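You operate a simulated robot arm through the tools that you are given. There is no shell and no other tool. Be economical: measure what you need, move in short steps, check, and stop when the job is done.

Carry out the task below with a simulated robot arm. There is one attempt and no reset: what you move stays moved.

## Task
Gauge the black and grey guide rollers, then stand the matching end cap on the bigger one.
Fine: both rollers back in their spots, jaw open.
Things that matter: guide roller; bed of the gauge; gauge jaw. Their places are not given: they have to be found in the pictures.

Only the result counts: the job must be done as asked and must still hold three seconds after the hand-in. Knocking over, shifting, dropping, spilling or breaking anything else fails it. A push-on lid holds only when it is set on centred and level and pressed home; a screw cap is set on level and turned clockwise until tight.

## Robot
A 6-joint arm with a two-finger parallel gripper, fixed in place. Base frame: the origin is at the foot of the arm, x ahead of it, y to its left, z up; the work surface is at about z = 860. Lengths are in mm, angles in rad, forces in N, time in s.
With the tool pointing down near the work surface it reaches from about 240 to 640 mm from the base axis. Its first joint turns from -1.152 to 1.152 rad. Payload 2.7 kg.
The tool frame sits at the grasp point between the pads (the TCP): z along the fingers, y along the line on which they close. The tips reach 23 mm beyond it. Largest opening 94 mm; finger width 38, thickness 10; the body of the gripper, 54 by 96 mm, starts 39 mm behind the TCP.
Orientation is that of the tool frame in the base frame, as a unit quaternion [x, y, z, w]. With the fingers straight down and closing along the base's y, the tool's x points along the base's -x, its y along +y and its z along -z.

## Interface
- The arm moves only by the tool arm_command. Its argument "targets" is a list of rows, each a list of 3 entries, a list of its own where there are three numbers: the shift along the tool's x, y, z in mm, then the turn, a rotation vector about the tool's x, y, z in rad, then the opening in per cent of the stroke, from 0 (shut) to 100 (fully open). In form: [[[x, y, z], [ax, ay, az], jaw], ...]. A call has 1 to 10 rows; each row shifts and turns the commanded pose from where the row before left it, along the tool's axes as they then stand. Each row takes 0.2 s and may step no farther than 50 mm and 0.15 rad from the row before; otherwise, or with a gripper value out of range, the whole call is refused. Where a pose cannot be reached the arm comes as near as it can. A force on the tool above 50 N (or 10 N above the force at the start of the call, whichever is more), or a blocked arm, ends the call early, and 0.2 s more pass. The fingers move at their own pace (about 45 mm/s each) and stop on an object; they squeeze with about 44 N. The grip force told is the motor's: it shows also when the fingers shut on nothing. Time passes only in rows, and 0.2 s behind the last, so rows that do not move let the fingers close. The reply holds the time, the measured pose of the TCP, the force on the tool along the base axes, the opening and the grip force, in the units named above and with some noise, and new pictures: "views" is both (left out), scene, wrist or none.
- Cameras (640 x 400 px; columns grow to the right, rows downward): "scene" is fixed at [94.1, -451, 1400.8]; the picture's right is [0.56, -0.83, 0.00], its down [-0.50, -0.34, -0.79] and it looks along [0.66, 0.45, -0.61] (base axes); focal length 358 px, centre (320, 200). "wrist" rides on the gripper at [86, 16, -74] in the tool frame; the picture's right is [-0.18, 0.98, 0.00], its down [-0.58, -0.11, -0.81] and it looks along [-0.79, -0.15, 0.59] (tool axes); focal length 243 px, centre (320, 200).
- pixel_to_xyz(camera, pixels): for up to 12 pixels [column, row] of the newest picture of that camera ("zoom" is the newest enlarged one), the place [x, y, z] in the base frame of the surface seen there, good to about 2 mm. It takes no simulated time.
- enlarge(camera, box): a new picture of the part [left, top, right, bottom] of that camera's present view, enlarged. It takes no simulated time.
- hand_in(): hands the job in; it is judged then, once.

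Keep the steps short. Do not move on a guess: measure, check each grasp and each placing, and mend mistakes. In all there are 80 turns and 170 pictures (those below and enlarged ones count). Leave the gripper open and the arm clear of the work at the hand-in unless told otherwise, and finish with a single line.

The tools are called after ">>>" as name(argument=value, ...) on one line, values as JSON. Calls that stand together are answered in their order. arm_command: Moves the arm, as the interface text tells. Its arguments: {"type":"object","properties":{"targets":{"type":"array","items":{"type":"array"}},"views":{"type":"string","enum":["both","scene","wrist","none"]}},"required":["targets"]} The other tools are called the same way: pixel_to_xyz (camera, pixels) gives the place of the surface under pixels of a picture; enlarge (camera, box) takes an enlarged picture of a part of a camera's view; hand_in () hands the job in.

At the start:

```text
t: 0.0
eef_pos: [362.3, -61.1, 1109.9]
tcp_rot: [0.0, 1.0, 0.0, -0.001]
wrist_force: [0.1, 0.4, -0.8]
grip_width: 93.9
gripper_force: 0.0
```

scene: 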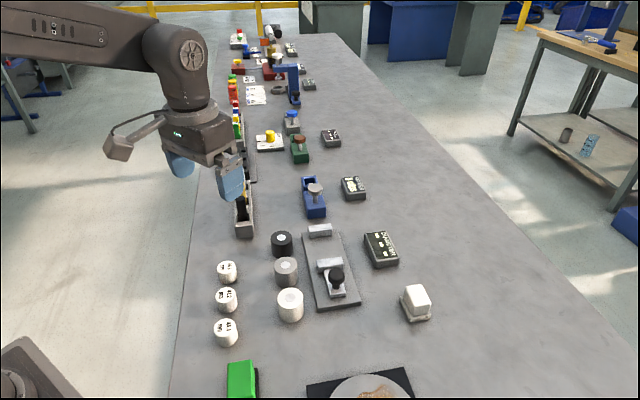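
wrist: 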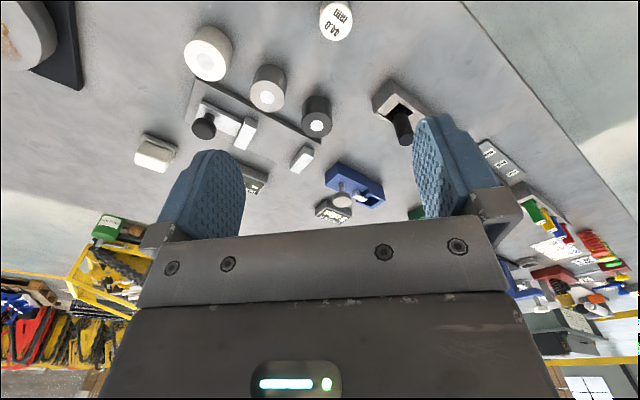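

I see three rollers (black, grey, white) near pixels (282,243), (286,270), (290,305), a gauge at (325,275), and three caps on the left. I'll enlarge these.

>>> enlarge(camera="scene", box=[200, 210, 360, 310])

>>> enlarge(camera="scene", box=[190, 250, 350, 350])

>>> enlarge(camera="scene", box=[300, 220, 460, 320])

>>> pixel_to_xyz(camera="scene", pixels=[[282, 238], [286, 265], [290, 296], [227, 267], [227, 294], [226, 326], [320, 230], [329, 264], [336, 274], [348, 301], [310, 250], [342, 270]])

```text
4.00 times, centred on (280, 260) of scene
```

zoom: 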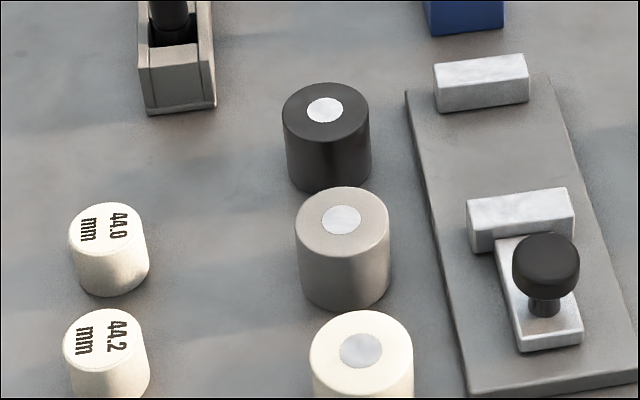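

```text
4.00 times, centred on (270, 300) of scene
```

zoom: 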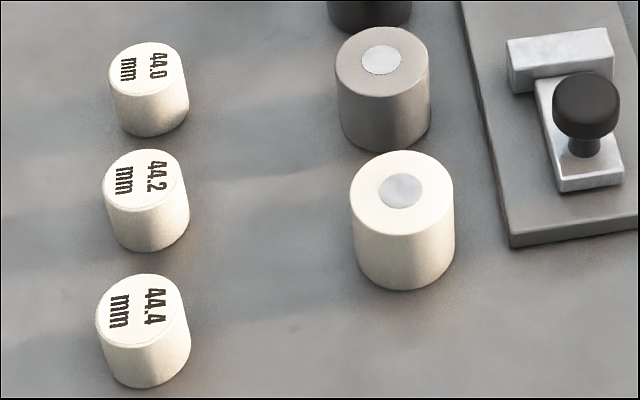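

```text
4.00 times, centred on (380, 270) of scene
```

zoom: 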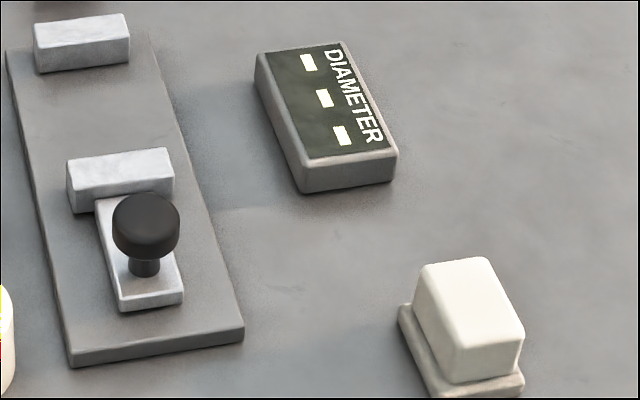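

```text
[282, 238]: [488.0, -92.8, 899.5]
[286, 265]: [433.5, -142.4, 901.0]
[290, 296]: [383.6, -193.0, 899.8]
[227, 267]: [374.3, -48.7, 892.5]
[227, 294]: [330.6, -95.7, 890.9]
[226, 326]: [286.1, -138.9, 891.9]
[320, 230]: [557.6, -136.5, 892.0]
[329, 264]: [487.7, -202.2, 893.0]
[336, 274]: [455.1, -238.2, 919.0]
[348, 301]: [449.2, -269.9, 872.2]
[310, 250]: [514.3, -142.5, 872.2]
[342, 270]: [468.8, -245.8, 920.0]
```

Rollers stand at about 45° to the base axes, caps are 44.0 / 44.2 / 44.4. Now I'll measure the gauge from the last zoom, and the disc centres of the rollers.

>>> pixel_to_xyz(camera="zoom", pixels=[[38, 25], [122, 17], [127, 34], [43, 46], [72, 163], [162, 151], [169, 174], [79, 186], [148, 212], [75, 350], [238, 324], [20, 100]])

>>> pixel_to_xyz(camera="scene", pixels=[[281.25, 237.3], [272.5, 238], [291, 238], [285.5, 264.8], [276, 265], [295.5, 265], [291, 298], [226.8, 268.2], [226.2, 295.5], [225.5, 326.5], [313, 280], [315, 262]])

>>> enlarge(camera="scene", box=[295, 240, 375, 290])

```text
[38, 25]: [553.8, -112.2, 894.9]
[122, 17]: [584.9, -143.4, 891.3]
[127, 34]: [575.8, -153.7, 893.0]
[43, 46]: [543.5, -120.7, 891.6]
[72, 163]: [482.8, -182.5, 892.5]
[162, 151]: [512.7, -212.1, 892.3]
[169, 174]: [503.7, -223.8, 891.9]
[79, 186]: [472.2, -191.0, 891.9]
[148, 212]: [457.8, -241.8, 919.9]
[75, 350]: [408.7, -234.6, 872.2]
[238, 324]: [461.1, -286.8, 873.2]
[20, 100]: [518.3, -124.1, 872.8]
```

```text
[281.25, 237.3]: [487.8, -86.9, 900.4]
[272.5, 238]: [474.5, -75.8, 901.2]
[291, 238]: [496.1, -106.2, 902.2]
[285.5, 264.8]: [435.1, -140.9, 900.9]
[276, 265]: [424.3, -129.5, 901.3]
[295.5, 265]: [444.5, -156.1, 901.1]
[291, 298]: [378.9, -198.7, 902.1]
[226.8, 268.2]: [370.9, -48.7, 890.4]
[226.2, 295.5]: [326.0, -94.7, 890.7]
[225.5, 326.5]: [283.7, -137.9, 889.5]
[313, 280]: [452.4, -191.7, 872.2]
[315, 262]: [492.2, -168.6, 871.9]
```

```text
8.00 times, centred on (335, 265) of scene
```

zoom: 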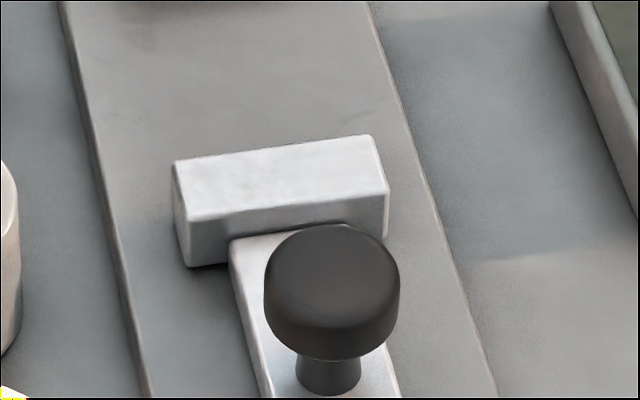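

All measured: gauge axis u=(0.707,0.707), anvil face at u≈298, jaw face at u≈213, axis at v≈492 (v=(x−y)/√2). I'll turn the hand 45° and move over the roller row, still high up.

>>> arm_command(targets=[[[0, 0, 0], [0, 0, -0.131], 100], [[0, 0, 0], [0, 0, -0.131], 100], [[0, 0, 0], [0, 0, -0.131], 100], [[0, 0, 0], [0, 0, -0.131], 100], [[0, 0, 0], [0, 0, -0.131], 100], [[0, 0, 0], [0, 0, -0.1304], 100], [[16, -27, 25], [0, 0, 0], 100], [[16, -27, 25], [0, 0, 0], 100], [[16, -27, 25], [0, 0, 0], 100], [[16, -27, 25], [0, 0, 0], 100]])

```text
t: 2.2
eef_pos: [394.4, -185.0, 1010.3]
tcp_rot: [-0.383, 0.924, -0.001, 0.0]
wrist_force: [0.3, 0.2, 0.1]
grip_width: 93.9
gripper_force: 0.0
```

scene: 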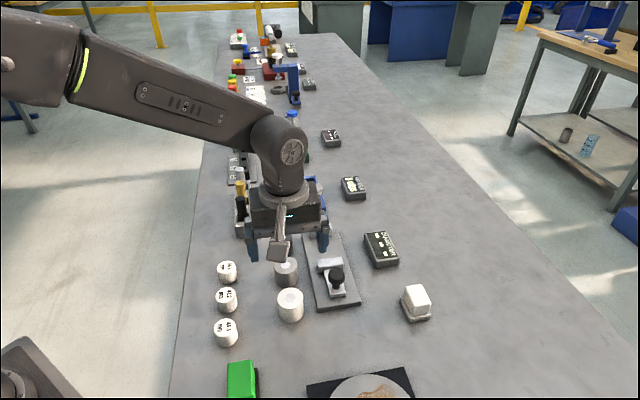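
wrist: 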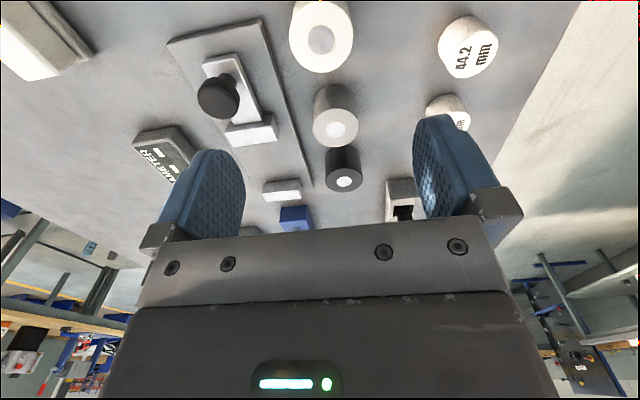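

The wrist view now shows white, grey and black rollers. I measure the discs and edges at (335,128) and (344,181), using this second viewpoint.

>>> pixel_to_xyz(camera="wrist", pixels=[[336, 129], [344, 182], [314, 122], [358, 122], [327, 178], [361, 178], [321, 38], [250, 143], [246, 120], [282, 184], [217, 97]])

>>> enlarge(camera="wrist", box=[240, 70, 400, 200])

```text
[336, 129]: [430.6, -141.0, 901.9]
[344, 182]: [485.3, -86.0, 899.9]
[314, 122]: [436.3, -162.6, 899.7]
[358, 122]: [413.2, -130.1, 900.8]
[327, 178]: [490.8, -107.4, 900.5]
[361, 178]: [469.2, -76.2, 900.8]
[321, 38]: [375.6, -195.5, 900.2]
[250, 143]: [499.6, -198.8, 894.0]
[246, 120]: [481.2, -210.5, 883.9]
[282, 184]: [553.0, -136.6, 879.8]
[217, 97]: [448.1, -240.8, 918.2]
```

```text
3.08 times, centred on (320, 135) of wrist
```

zoom: 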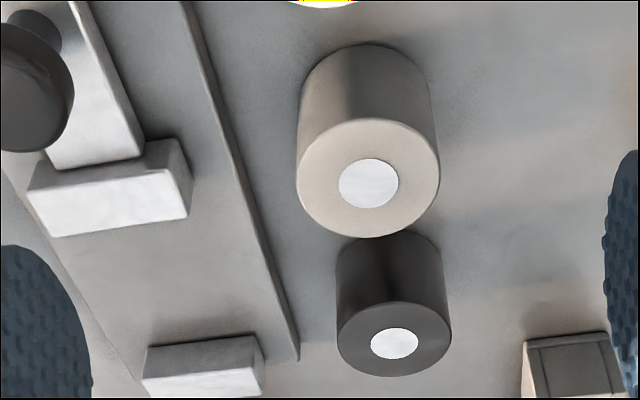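

Both views agree within 3 mm: grey at u≈206.5, black at u≈283, v≈406. I move over grey with 65 % opening (to keep clear of the gauge plate), stopping at z≈940.

>>> arm_command(targets=[[[-30, 2, 0], [0, 0, 0], 65], [[-28.4, 1.9, 0], [0, 0, 0], 65], [[0, 0, 35], [0, 0, 0], 65], [[0, 0, 35], [0, 0, 0], 65], [[0, 0, 0], [0, 0, 0], 65]])

>>> enlarge(camera="scene", box=[220, 200, 380, 300])

```text
t: 3.4
eef_pos: [432.4, -138.3, 940.3]
tcp_rot: [-0.382, 0.924, 0.0, 0.001]
wrist_force: [-0.3, -0.5, 0.0]
grip_width: 61.1
gripper_force: 0.0
```

scene: 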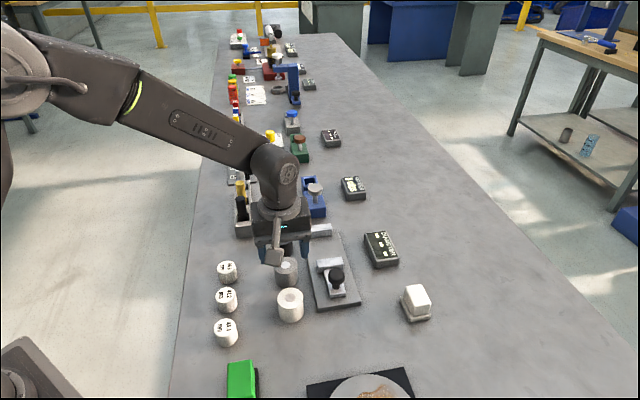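
wrist: 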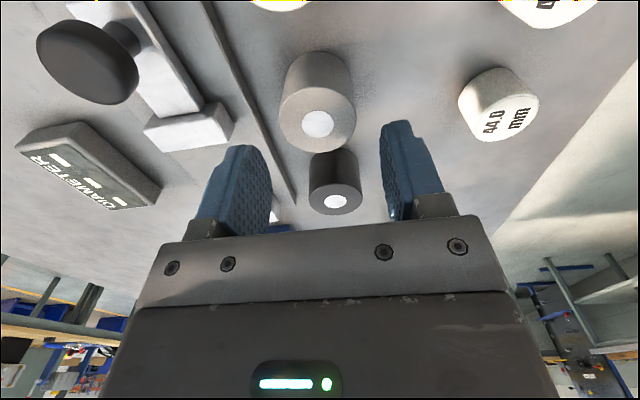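

```text
4.00 times, centred on (300, 250) of scene
```

zoom: 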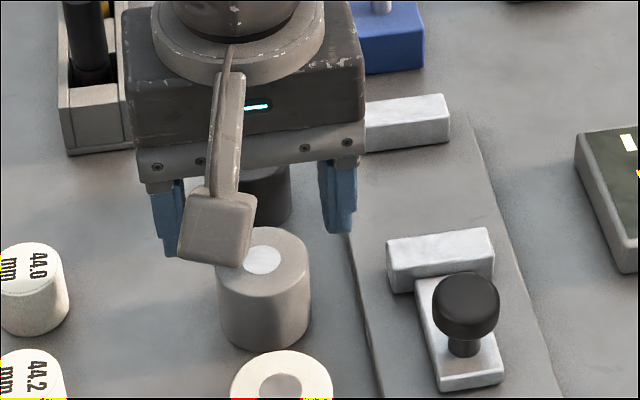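

Hand is above grey. One more measurement of the disc at (318,124) and the top rim before descending; also the bin edge near black.

>>> pixel_to_xyz(camera="wrist", pixels=[[318, 124], [283, 115], [351, 115], [336, 202], [313, 190], [357, 190], [498, 105], [318, 148]])

>>> pixel_to_xyz(camera="scene", pixels=[[238, 236], [250, 235], [251, 228], [237, 228]])

```text
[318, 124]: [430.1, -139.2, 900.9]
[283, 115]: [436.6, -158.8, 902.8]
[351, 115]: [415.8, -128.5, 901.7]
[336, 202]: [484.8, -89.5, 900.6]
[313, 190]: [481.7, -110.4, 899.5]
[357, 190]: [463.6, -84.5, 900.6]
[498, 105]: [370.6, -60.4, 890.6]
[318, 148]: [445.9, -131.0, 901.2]
```

```text
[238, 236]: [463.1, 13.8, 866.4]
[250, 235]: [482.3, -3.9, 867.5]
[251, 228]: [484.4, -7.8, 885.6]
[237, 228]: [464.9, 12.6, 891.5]
```

Centred within about 2 mm. Descend to z≈889 and close.

>>> arm_command(targets=[[[0, 0, 26], [0, 0, 0], 65], [[0, 0, 25], [0, 0, 0], 65], [[0, 0, 0], [0, 0, 0], 65], [[0, 0, 0], [0, 0, 0], 30], [[0, 0, 0], [0, 0, 0], 30], [[0, 0, 0], [0, 0, 0], 30]])

```text
t: 4.8
eef_pos: [432.5, -137.9, 890.4]
tcp_rot: [-0.383, 0.924, 0.001, 0.0]
wrist_force: [-1.2, -0.6, -0.4]
grip_width: 43.0
gripper_force: 43.6
```

scene: 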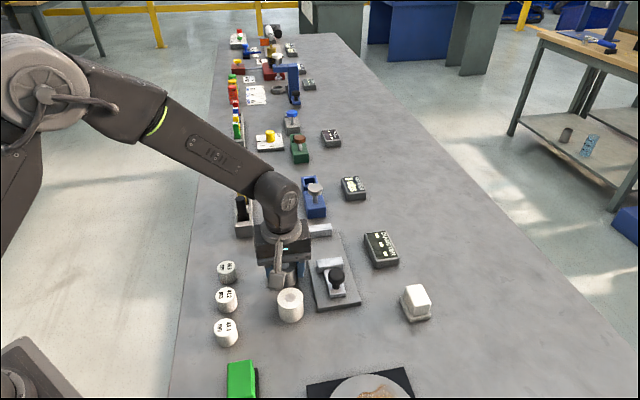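
wrist: 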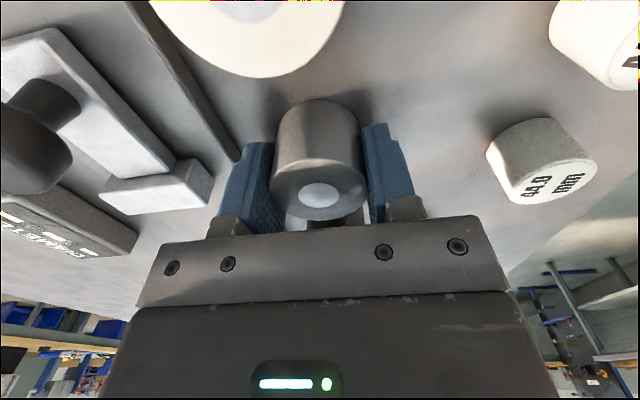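

Grey is gripped (43 mm, 43.6 N). Lift 60 and carry it over the bed, to u≈271.5, v≈492.

>>> arm_command(targets=[[[0, 0, -30], [0, 0, 0], 30], [[0, 0, -30], [0, 0, 0], 30], [[-21, -29.6, 0], [0, 0, 0], 30], [[-21, -29.6, 0], [0, 0, 0], 30], [[-21, -29.5, 0], [0, 0, 0], 30], [[0, 0, 0], [0, 0, 0], 30]])

>>> enlarge(camera="scene", box=[260, 180, 420, 280])

```text
t: 6.2
eef_pos: [541.2, -154.9, 950.2]
tcp_rot: [-0.382, 0.924, 0.0, -0.001]
wrist_force: [0.5, -0.6, -2.2]
grip_width: 43.1
gripper_force: 44.6
```

scene: 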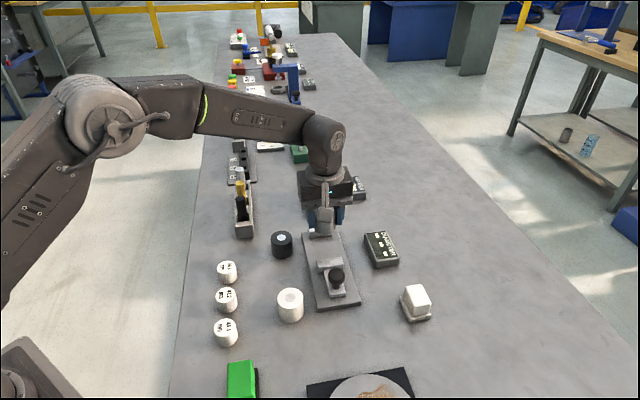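
wrist: 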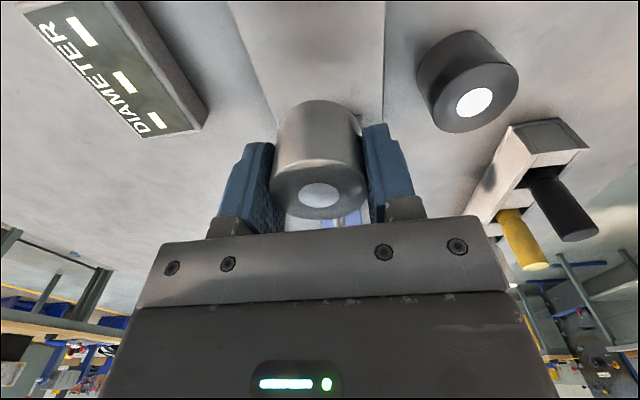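

```text
4.00 times, centred on (340, 230) of scene
```

zoom: 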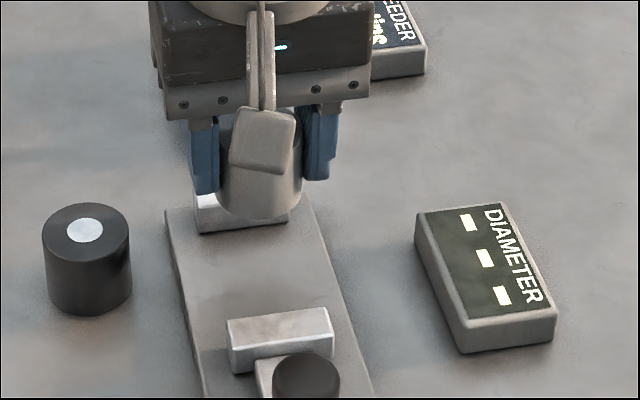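

Over the bed at u≈273, v≈492; anvil clear by ~4 mm. Descend 46.5 mm and read force.

>>> arm_command(targets=[[[0, 0, 25], [0, 0, 0], 30], [[0, 0, 18], [0, 0, 0], 30], [[0, 0, 3.5], [0, 0, 0], 30], [[0, 0, 0], [0, 0, 0], 30]])

>>> enlarge(camera="scene", box=[260, 180, 420, 280])

```text
t: 7.2
eef_pos: [539.7, -156.0, 901.7]
tcp_rot: [-0.383, 0.924, -0.001, 0.0]
wrist_force: [-0.2, -0.1, -0.9]
grip_width: 43.1
gripper_force: 44.1
```

scene: 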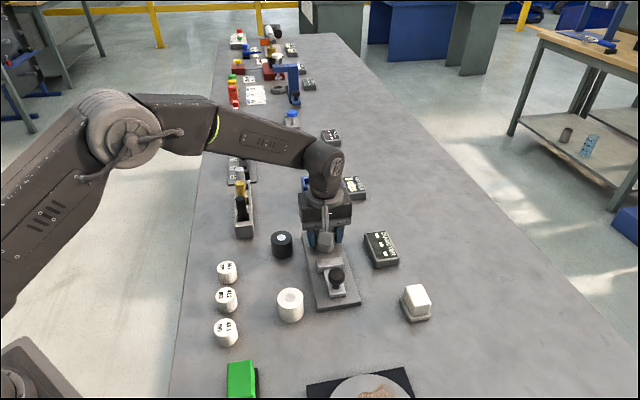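
wrist: 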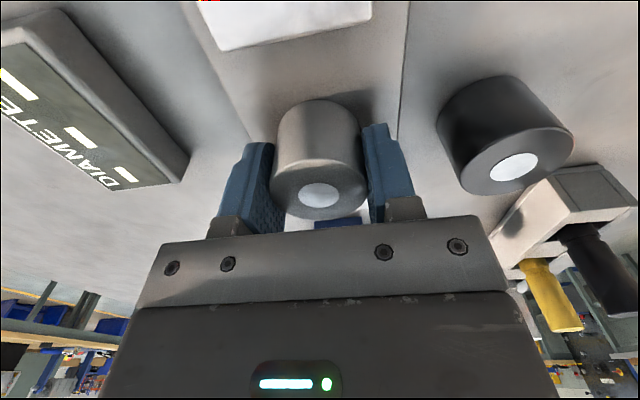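

```text
4.00 times, centred on (340, 230) of scene
```

zoom: 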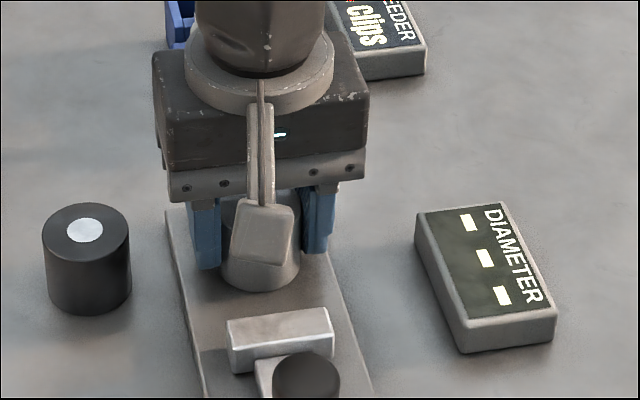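

No contact force yet; lower in 0.7 mm steps.

>>> arm_command(targets=[[[0, 0, 0.7], [0, 0, 0], 30], [[0, 0, 0], [0, 0, 0], 30]], views="none")

```text
t: 7.8
eef_pos: [540.4, -155.7, 901.4]
tcp_rot: [-0.383, 0.924, -0.001, 0.0]
wrist_force: [-3.2, -0.2, 4.8]
grip_width: 43.4
gripper_force: 43.9
```

Force has risen by about 6 N: the roller is standing on the bed. Open to 65 % and rise.

>>> arm_command(targets=[[[0, 0, 0], [0, 0, 0], 65], [[0, 0, 0], [0, 0, 0], 65], [[0, 0, 0], [0, 0, 0], 65], [[0, 0, -30], [0, 0, 0], 65], [[0, 0, -30], [0, 0, 0], 65], [[40, 0, 0], [0, 0, 0], 65], [[0, 0, 0], [0, 0, 0], 65]])

```text
t: 9.4
eef_pos: [510.0, -185.5, 961.3]
tcp_rot: [-0.383, 0.924, -0.001, 0.0]
wrist_force: [0.2, -1.0, 0.6]
grip_width: 61.2
gripper_force: 0.1
```

scene: 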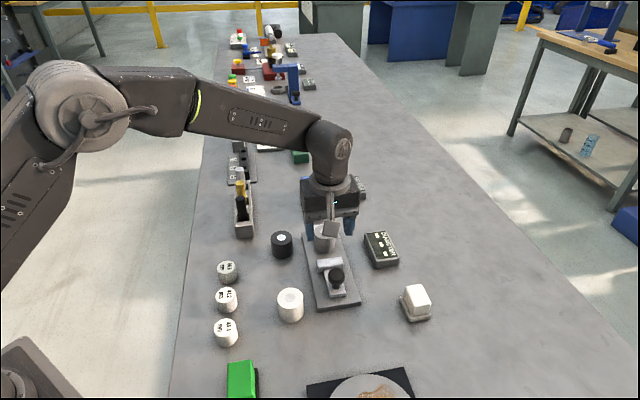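
wrist: 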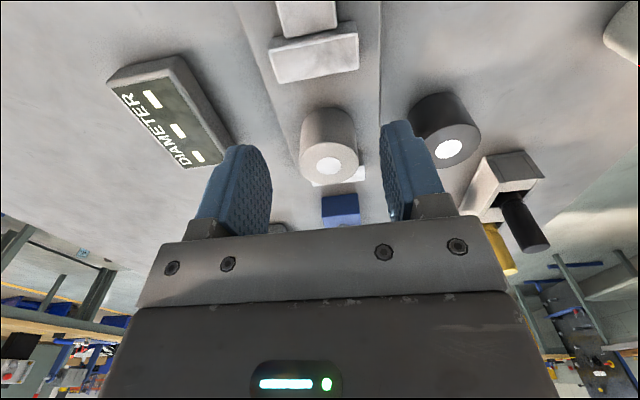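

Roller stands on the bed. Next move above the knob (u≈155).

>>> arm_command(targets=[[[37, 0, 0], [0, 0, 0], 65], [[37, 0, 0], [0, 0, 0], 50], [[0, 0, 0], [0, 0, 0], 50]])

```text
t: 10.2
eef_pos: [458.8, -237.0, 964.5]
tcp_rot: [-0.382, 0.924, 0.0, 0.0]
wrist_force: [0.2, -0.4, -1.0]
grip_width: 47.1
gripper_force: 0.0
```

scene: 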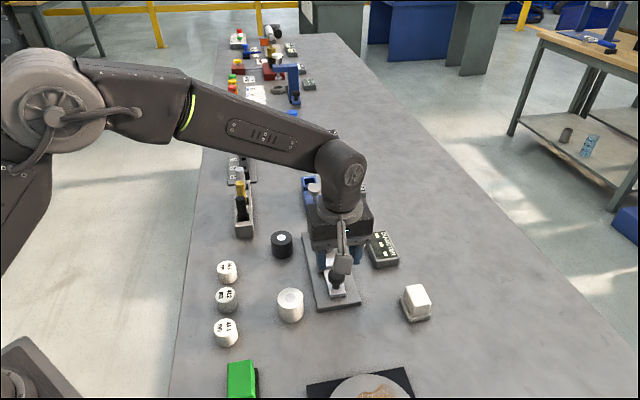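
wrist: 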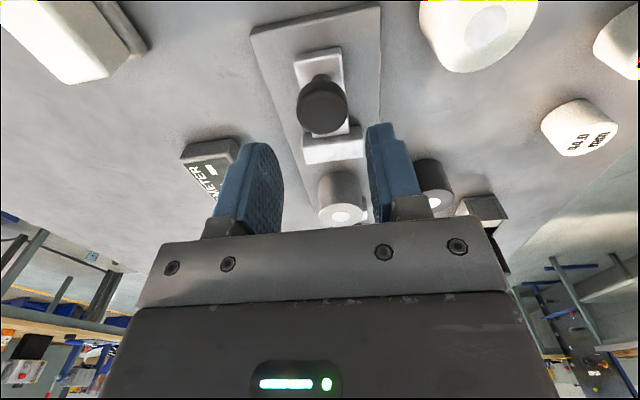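

>>> pixel_to_xyz(camera="wrist", pixels=[[322, 110], [299, 108], [346, 108], [322, 132], [320, 84]])

```text
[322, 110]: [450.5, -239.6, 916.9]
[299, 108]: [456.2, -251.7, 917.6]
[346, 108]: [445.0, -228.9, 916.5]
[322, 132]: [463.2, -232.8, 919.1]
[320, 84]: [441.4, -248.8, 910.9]
```

Knob axis at about u≈151, v≈491, top z 920. Shift 5 mm back, descend to z≈916, and close on the knob.

>>> arm_command(targets=[[[5.5, 0.5, 24], [0, 0, 0], 50], [[0, 0, 24], [0, 0, 0], 50], [[0, 0, 0], [0, 0, 0], 10], [[0, 0, 0], [0, 0, 0], 10], [[0, 0, 0], [0, 0, 0], 10]])

```text
t: 11.4
eef_pos: [453.3, -239.0, 914.1]
tcp_rot: [-0.383, 0.924, 0.002, -0.001]
wrist_force: [-15.1, 13.7, 4.3]
grip_width: 29.5
gripper_force: 44.8
```

scene: 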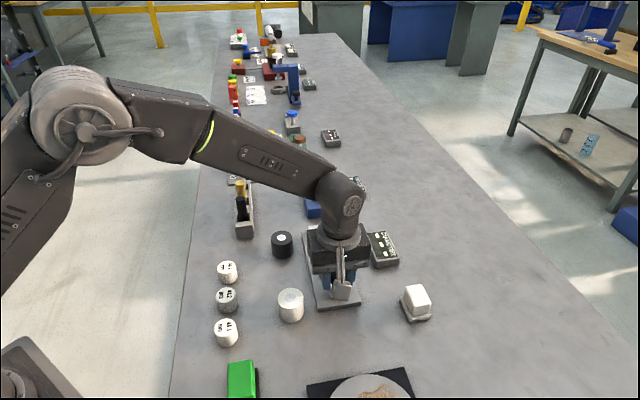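
wrist: 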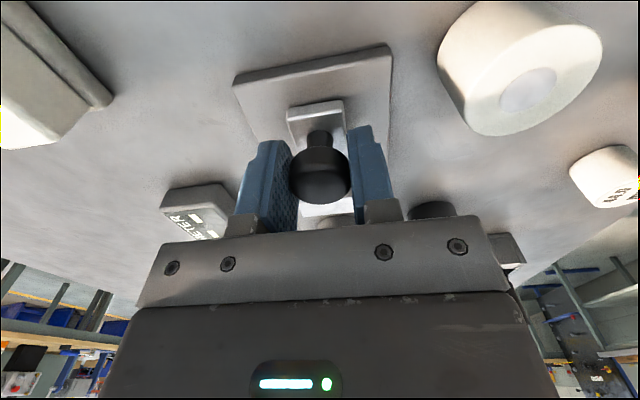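

Knob is gripped (29.5 mm); a side force of 20 N toward −v shows a slight offset. Relieve it by 1 mm and begin to slide 20 mm toward the anvil.

>>> arm_command(targets=[[[0, 1, 0], [0, 0, 0], 10], [[-10, 0, 0], [0, 0, 0], 10], [[-10, 0, 0], [0, 0, 0], 10], [[0, 0, 0], [0, 0, 0], 10]], views="scene")

```text
t: 12.4
eef_pos: [468.4, -226.1, 912.9]
tcp_rot: [-0.383, 0.924, 0.001, -0.002]
wrist_force: [-15.9, 15.7, 4.8]
grip_width: 29.3
gripper_force: 45.0
```

scene: 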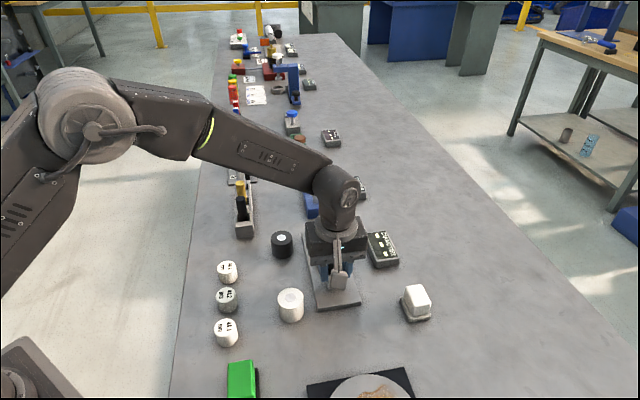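

Jaw has moved 20 mm. Side force persists, relieve 1.5 mm more, then slide 12 mm.

>>> arm_command(targets=[[[0, 1.5, 0], [0, 0, 0], 10], [[-6, 0, 0], [0, 0, 0], 10], [[-6, 0, 0], [0, 0, 0], 10], [[0, 0, 0], [0, 0, 0], 10]], views="none")

```text
t: 13.4
eef_pos: [476.7, -216.8, 914.3]
tcp_rot: [-0.383, 0.924, -0.001, 0.0]
wrist_force: [-8.7, 7.0, 0.4]
grip_width: 29.5
gripper_force: 45.8
```

Side force down to 11 N. Continue in 2 mm steps to contact.

>>> arm_command(targets=[[[-2, 0.5, 0], [0, 0, 0], 10], [[-2, 0, 0], [0, 0, 0], 10], [[-2, 0, 0], [0, 0, 0], 10], [[0, 0, 0], [0, 0, 0], 10]], views="scene")

>>> enlarge(camera="scene", box=[290, 200, 410, 290])

```text
t: 14.4
eef_pos: [479.3, -214.4, 913.8]
tcp_rot: [-0.382, 0.924, 0.0, 0.0]
wrist_force: [-8.0, -6.4, -9.8]
grip_width: 29.4
gripper_force: 45.0
```

scene: 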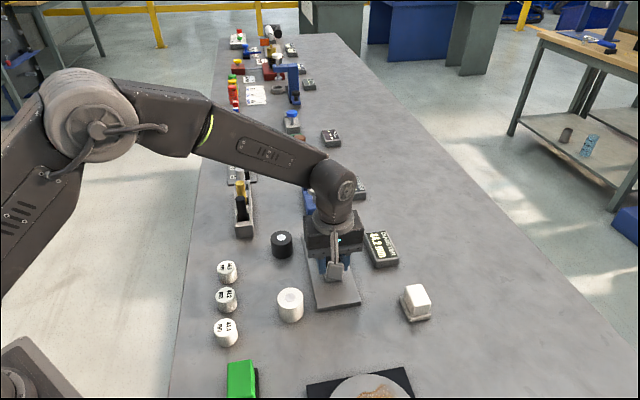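

```text
4.44 times, centred on (350, 245) of scene
```

zoom: 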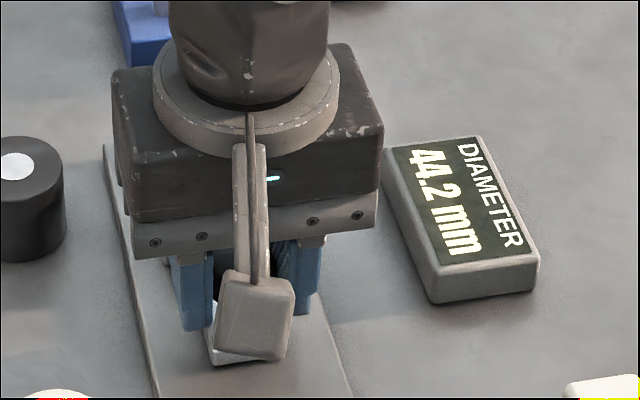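

Display reads 44.2 mm. I'll push 1.5 mm more to confirm the reading is fully seated.

>>> arm_command(targets=[[[-1.5, 0, 0], [0, 0, 0], 10], [[0, 0, 0], [0, 0, 0], 10]], views="none")

>>> enlarge(camera="scene", box=[360, 215, 420, 275])

```text
t: 15.0
eef_pos: [480.3, -212.3, 913.3]
tcp_rot: [-0.382, 0.924, -0.001, -0.001]
wrist_force: [-13.5, -20.0, -9.2]
grip_width: 29.2
gripper_force: 44.4
```

```text
6.67 times, centred on (390, 245) of scene
```

zoom: 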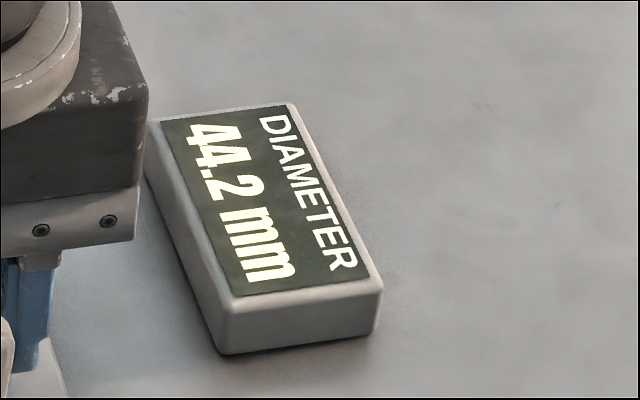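

Steady at 44.2 mm for grey. Slide the jaw back 37 mm.

>>> arm_command(targets=[[[3, 0, 0], [0, 0, 0], 10], [[10, 0, 0], [0, 0, 0], 10], [[10, 0, 0], [0, 0, 0], 10], [[10, 0, 0], [0, 0, 0], 10], [[5, 0, 0], [0, 0, 0], 10], [[0, 0, 0], [0, 0, 0], 10]], views="none")

```text
t: 16.4
eef_pos: [456.1, -238.4, 914.3]
tcp_rot: [-0.383, 0.924, 0.0, 0.001]
wrist_force: [8.5, -8.2, -3.4]
grip_width: 29.2
gripper_force: 44.6
```

Jaw is back at u≈154 for the knob. Release and rise, then look.

>>> arm_command(targets=[[[0, 0, 0], [0, 0, 0], 50], [[0, 0, 0], [0, 0, 0], 50], [[0, 0, -25], [0, 0, 0], 50], [[0, 0, -30], [0, 0, 0], 50], [[0, 0, 0], [0, 0, 0], 50]])

```text
t: 17.6
eef_pos: [454.4, -238.2, 970.2]
tcp_rot: [-0.383, 0.924, 0.0, 0.0]
wrist_force: [-0.4, 0.5, -0.2]
grip_width: 47.1
gripper_force: 0.0
```

scene: 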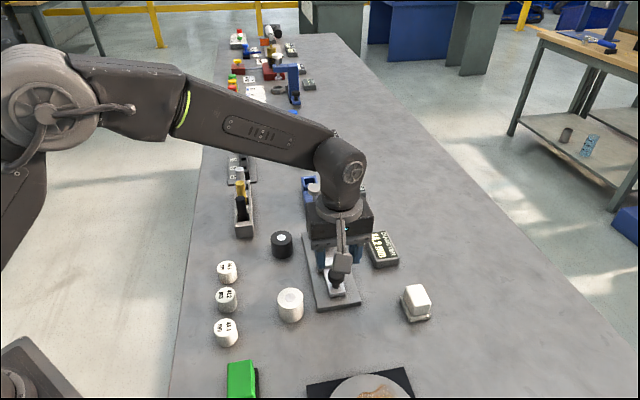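
wrist: 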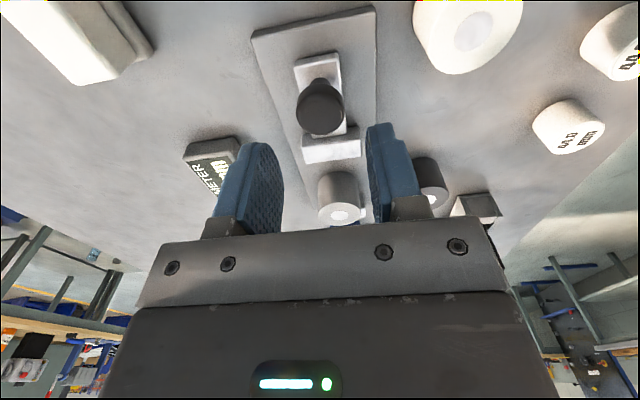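

Move near the roller on the bed (u≈232) and measure where it now stands.

>>> arm_command(targets=[[[-40, -1, 0], [0, 0, 0], 65], [[-40, -1, 0], [0, 0, 0], 65], [[0, 0, 0], [0, 0, 0], 65]])

>>> enlarge(camera="wrist", box=[240, 60, 400, 200])

```text
t: 18.4
eef_pos: [512.5, -183.3, 970.5]
tcp_rot: [-0.383, 0.924, 0.0, 0.0]
wrist_force: [-0.1, 0.6, 0.4]
grip_width: 61.2
gripper_force: 0.1
```

scene: 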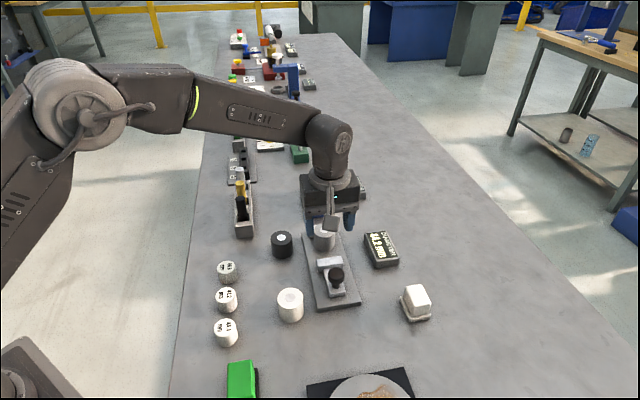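
wrist: 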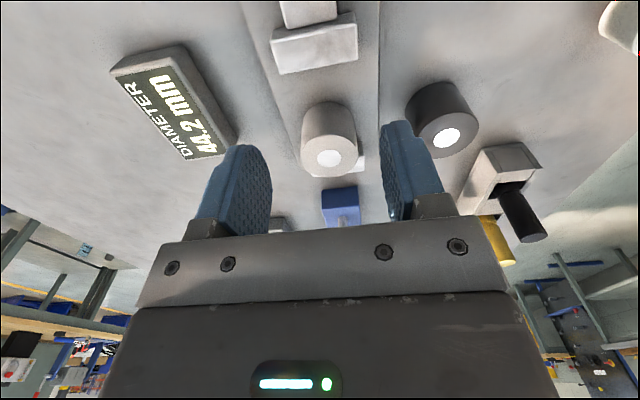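

```text
2.86 times, centred on (320, 130) of wrist
```

zoom: 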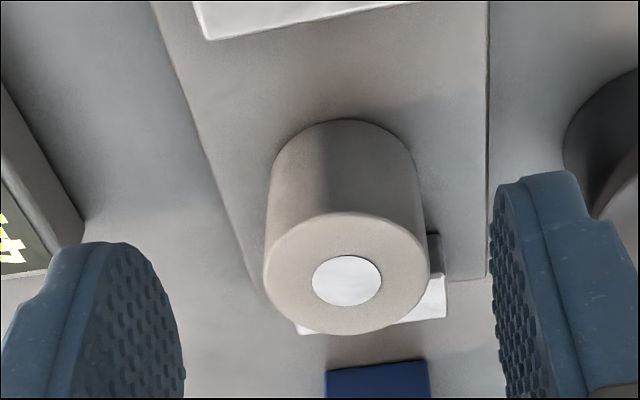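

>>> pixel_to_xyz(camera="wrist", pixels=[[329, 159], [306, 153], [353, 153]])

>>> pixel_to_xyz(camera="zoom", pixels=[[347, 281], [347, 330], [268, 265], [424, 265]])

```text
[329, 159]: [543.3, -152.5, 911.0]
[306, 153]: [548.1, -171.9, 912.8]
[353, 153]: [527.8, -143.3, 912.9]
```

```text
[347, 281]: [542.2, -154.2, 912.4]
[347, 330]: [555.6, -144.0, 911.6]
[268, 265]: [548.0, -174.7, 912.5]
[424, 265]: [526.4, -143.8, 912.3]
```

Roller now at u≈275.8, v≈492. Move over it, descend to z≈903 and grip.

>>> arm_command(targets=[[[-43, 0, 0], [0, 0, 0], 65], [[0, 0, 25], [0, 0, 0], 65], [[0, 0, 25], [0, 0, 0], 65], [[0, 0, 17.5], [0, 0, 0], 65], [[0, 0, 0], [0, 0, 0], 30], [[0, 0, 0], [0, 0, 0], 30], [[0, 0, 0], [0, 0, 0], 30]])

```text
t: 20.0
eef_pos: [541.5, -150.2, 900.6]
tcp_rot: [-0.382, 0.924, 0.0, 0.001]
wrist_force: [-1.3, 1.1, -0.1]
grip_width: 49.8
gripper_force: 45.0
```

scene: 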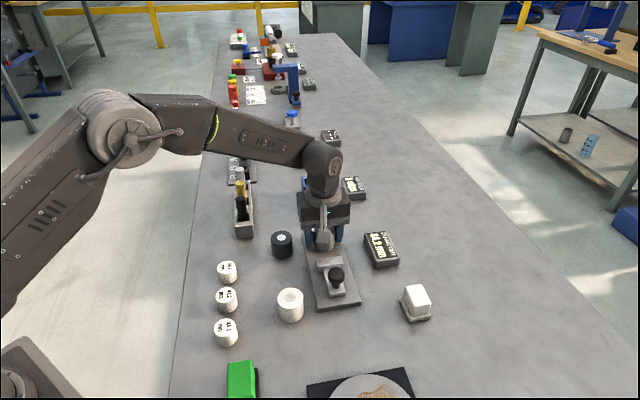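
wrist: 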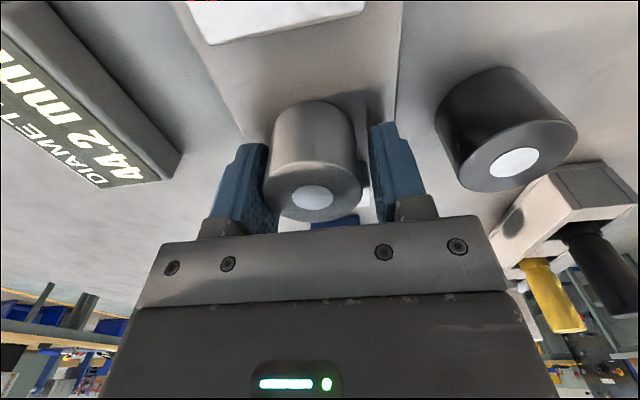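

Width 49.8: the fingertips have closed on the anvil block's sides, not on the roller. Open, back off 7 mm and grip again.

>>> arm_command(targets=[[[0, 0, 0], [0, 0, 0], 65], [[0, 0, 0], [0, 0, 0], 65], [[7, 0, -1], [0, 0, 0], 65], [[0, 0, 0], [0, 0, 0], 65], [[0, 0, 0], [0, 0, 0], 30], [[0, 0, 0], [0, 0, 0], 30], [[0, 0, 0], [0, 0, 0], 30]])

```text
t: 21.6
eef_pos: [538.1, -156.2, 902.8]
tcp_rot: [-0.382, 0.924, 0.0, 0.0]
wrist_force: [0.5, -0.3, 0.4]
grip_width: 43.1
gripper_force: 44.2
```

scene: 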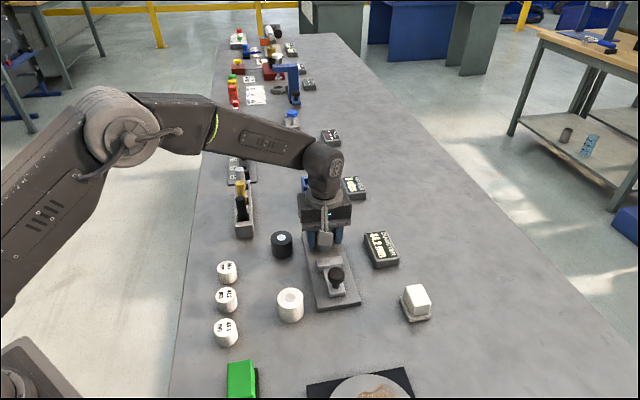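
wrist: 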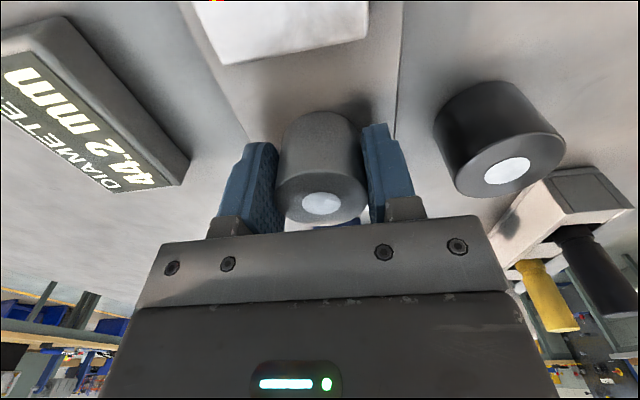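

Now truly gripped (43.1 mm); the disc sits ~6.5 mm further forward relative to the hand than at first pick. Lift and carry back above its spot with that offset (TCP target u≈201.8, v≈403.3).

>>> arm_command(targets=[[[0, 0, -25], [0, 0, 0], 30], [[0, 0, -25], [0, 0, 0], 30], [[22.8, 29.2, 0], [0, 0, 0], 30], [[22.7, 29.2, 0], [0, 0, 0], 30], [[22.7, 29.2, 0], [0, 0, 0], 30], [[0, 0, 25], [0, 0, 0], 30], [[0, 0, 20], [0, 0, 0], 30], [[0, 0, 0], [0, 0, 0], 30]])

```text
t: 23.4
eef_pos: [426.4, -142.0, 906.3]
tcp_rot: [-0.383, 0.924, -0.001, 0.0]
wrist_force: [0.0, -0.7, -2.6]
grip_width: 43.3
gripper_force: 44.6
```

scene: 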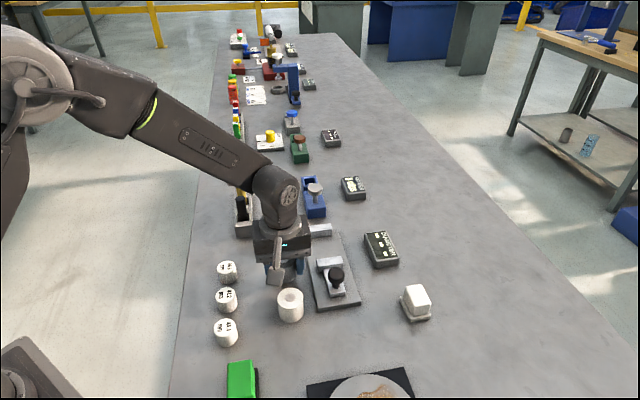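
wrist: 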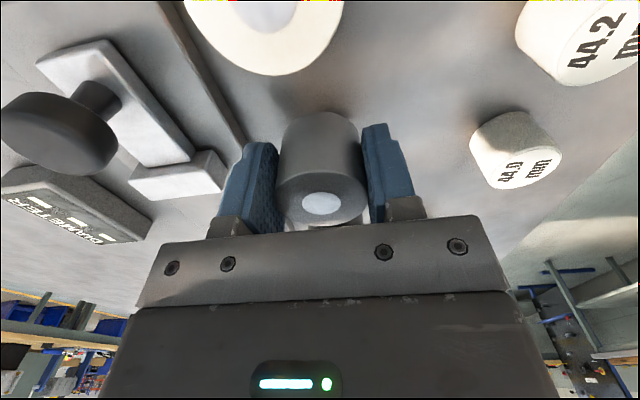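

Lower 14.5 mm, then in small probes until contact.

>>> arm_command(targets=[[[-0.7, -1, 8], [0, 0, 0], 30], [[0, 0, 6.5], [0, 0, 0], 30], [[0, 0, 0], [0, 0, 0], 30]], views="none")

>>> arm_command(targets=[[[0, 0, 0.8], [0, 0, 0], 30], [[0, 0, 0], [0, 0, 0], 30]], views="none")

```text
t: 24.2
eef_pos: [427.8, -144.3, 892.1]
tcp_rot: [-0.382, 0.924, 0.001, 0.0]
wrist_force: [0.2, -0.4, -2.6]
grip_width: 42.9
gripper_force: 43.8
```

```text
t: 24.8
eef_pos: [427.9, -142.8, 891.0]
tcp_rot: [-0.383, 0.924, 0.0, 0.0]
wrist_force: [-0.2, -0.4, -2.7]
grip_width: 43.2
gripper_force: 43.9
```

Still hanging (−2.7 N). Two more small probes.

>>> arm_command(targets=[[[0, 0, 0.7], [0, 0, 0], 30], [[0, 0, 0], [0, 0, 0], 30]], views="none")

>>> arm_command(targets=[[[0, 0, 0.5], [0, 0, 0], 30], [[0, 0, 0], [0, 0, 0], 30]], views="none")

```text
t: 25.4
eef_pos: [428.7, -144.3, 890.9]
tcp_rot: [-0.382, 0.924, 0.0, 0.0]
wrist_force: [0.0, 0.2, -0.7]
grip_width: 42.9
gripper_force: 43.7
```

```text
t: 26.0
eef_pos: [428.9, -143.1, 891.8]
tcp_rot: [-0.383, 0.924, -0.001, 0.001]
wrist_force: [-1.4, -0.5, 6.3]
grip_width: 43.1
gripper_force: 44.3
```

Contact at +6 N. Open, rise, and move toward black to view.

>>> arm_command(targets=[[[0, 0, 0], [0, 0, 0], 65], [[0, 0, 0], [0, 0, 0], 65], [[0, 0, 0], [0, 0, 0], 65], [[0, 0, -30], [0, 0, 0], 65], [[0, 0, -30], [0, 0, 0], 65], [[-40, 0, 0], [0, 0, 0], 65], [[-34, 0, 0], [0, 0, 0], 65], [[0, 0, 0], [0, 0, 0], 65]])

>>> enlarge(camera="scene", box=[200, 210, 360, 310])

```text
t: 27.8
eef_pos: [481.1, -91.8, 950.9]
tcp_rot: [-0.383, 0.924, 0.0, 0.0]
wrist_force: [0.2, 0.9, 0.7]
grip_width: 61.1
gripper_force: 0.0
```

scene: 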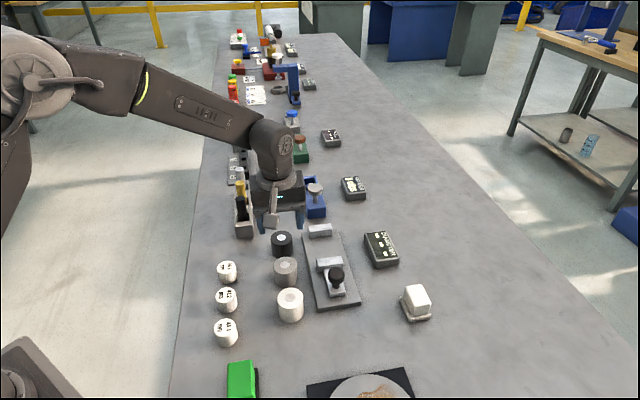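
wrist: 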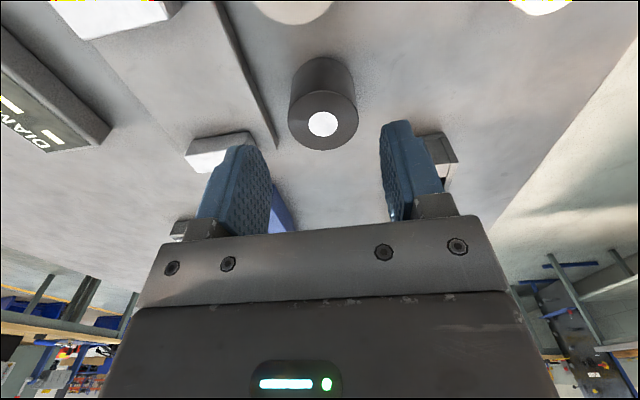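

```text
4.00 times, centred on (280, 260) of scene
```

zoom: 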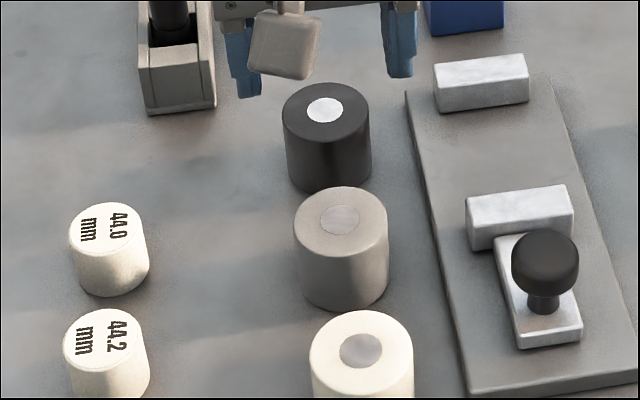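

Grey is back within ~1 mm (disc (340,220) vs (342,220) before in the same zoom). Now measure black at wrist (322,124).

>>> pixel_to_xyz(camera="wrist", pixels=[[322, 124], [290, 115], [356, 115], [422, 145], [448, 150]])

```text
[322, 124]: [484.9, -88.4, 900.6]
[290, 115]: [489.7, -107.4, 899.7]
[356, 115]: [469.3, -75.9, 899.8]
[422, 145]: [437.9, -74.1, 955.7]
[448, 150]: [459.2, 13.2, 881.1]
```

Black at u≈281.5, v≈405; hand is 6 mm behind it as wanted. Descend to z≈890.5 and grip.

>>> arm_command(targets=[[[0, 0, 30], [0, 0, 0], 65], [[0, 0, 30], [0, 0, 0], 65], [[0, 0, 0], [0, 0, 0], 65], [[0, 0, 0], [0, 0, 0], 30], [[0, 0, 0], [0, 0, 0], 30], [[0, 0, 0], [0, 0, 0], 30]])

```text
t: 29.2
eef_pos: [480.7, -92.0, 891.4]
tcp_rot: [-0.382, 0.924, 0.0, -0.001]
wrist_force: [0.0, 0.1, -0.5]
grip_width: 43.0
gripper_force: 43.8
```

scene: 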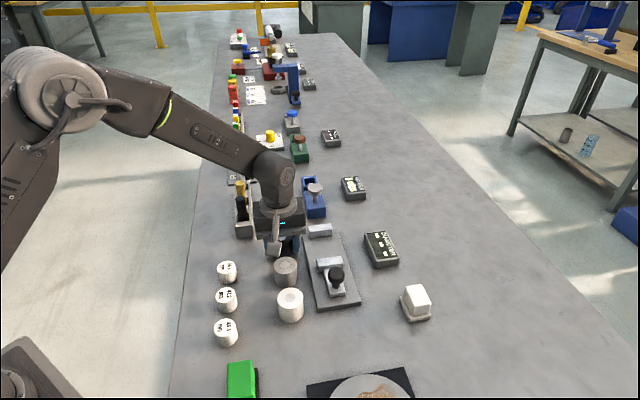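
wrist: 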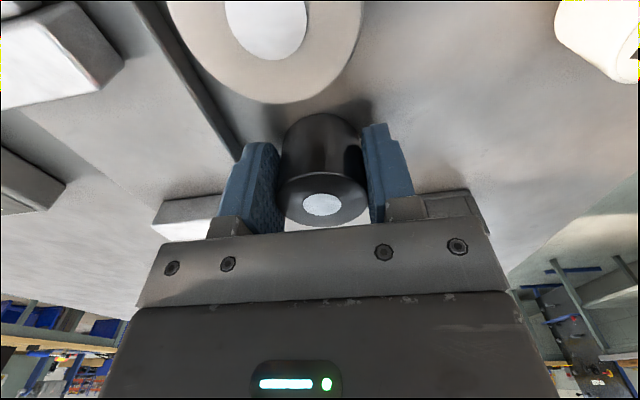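

Black is gripped (43.0 mm). Lift 60 and carry over the bed (TCP u≈267.5, v≈492), then descend near.

>>> arm_command(targets=[[[0, 0, -30], [0, 0, 0], 30], [[0, 0, -30], [0, 0, 0], 30], [[2.5, -29, 0], [0, 0, 0], 30], [[2.5, -29, 0], [0, 0, 0], 30], [[2.4, -29, 0], [0, 0, 0], 30], [[0, 0, 25], [0, 0, 0], 30], [[0, 0, 20], [0, 0, 0], 30], [[0, 0, 0], [0, 0, 0], 30]])

```text
t: 30.8
eef_pos: [543.2, -157.9, 919.4]
tcp_rot: [-0.384, 0.923, -0.007, 0.007]
wrist_force: [1.4, -0.5, 4.3]
grip_width: 43.0
gripper_force: 44.1
stopped in row 8: the force on the tool passed its limit (the readings are from after the stop); the commanded pose is now the measured one
```

scene: 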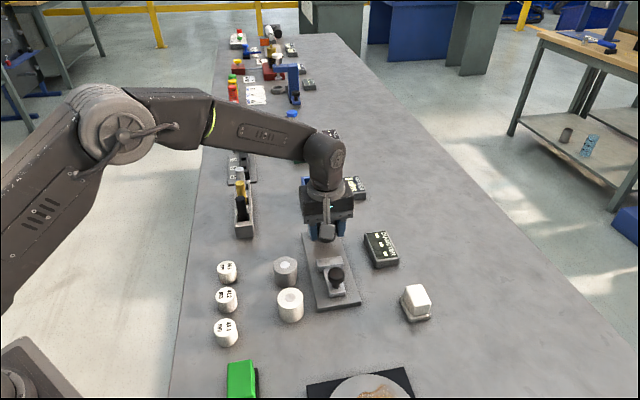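
wrist: 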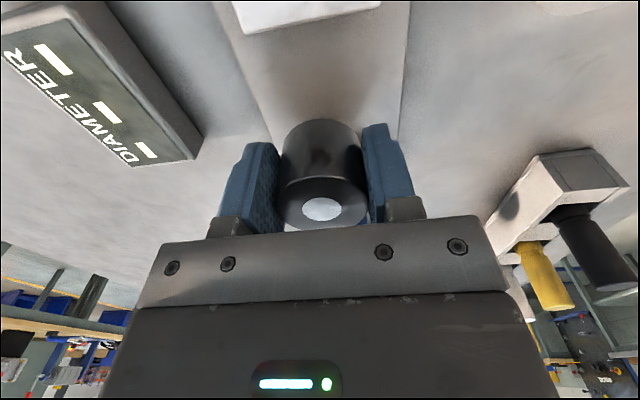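

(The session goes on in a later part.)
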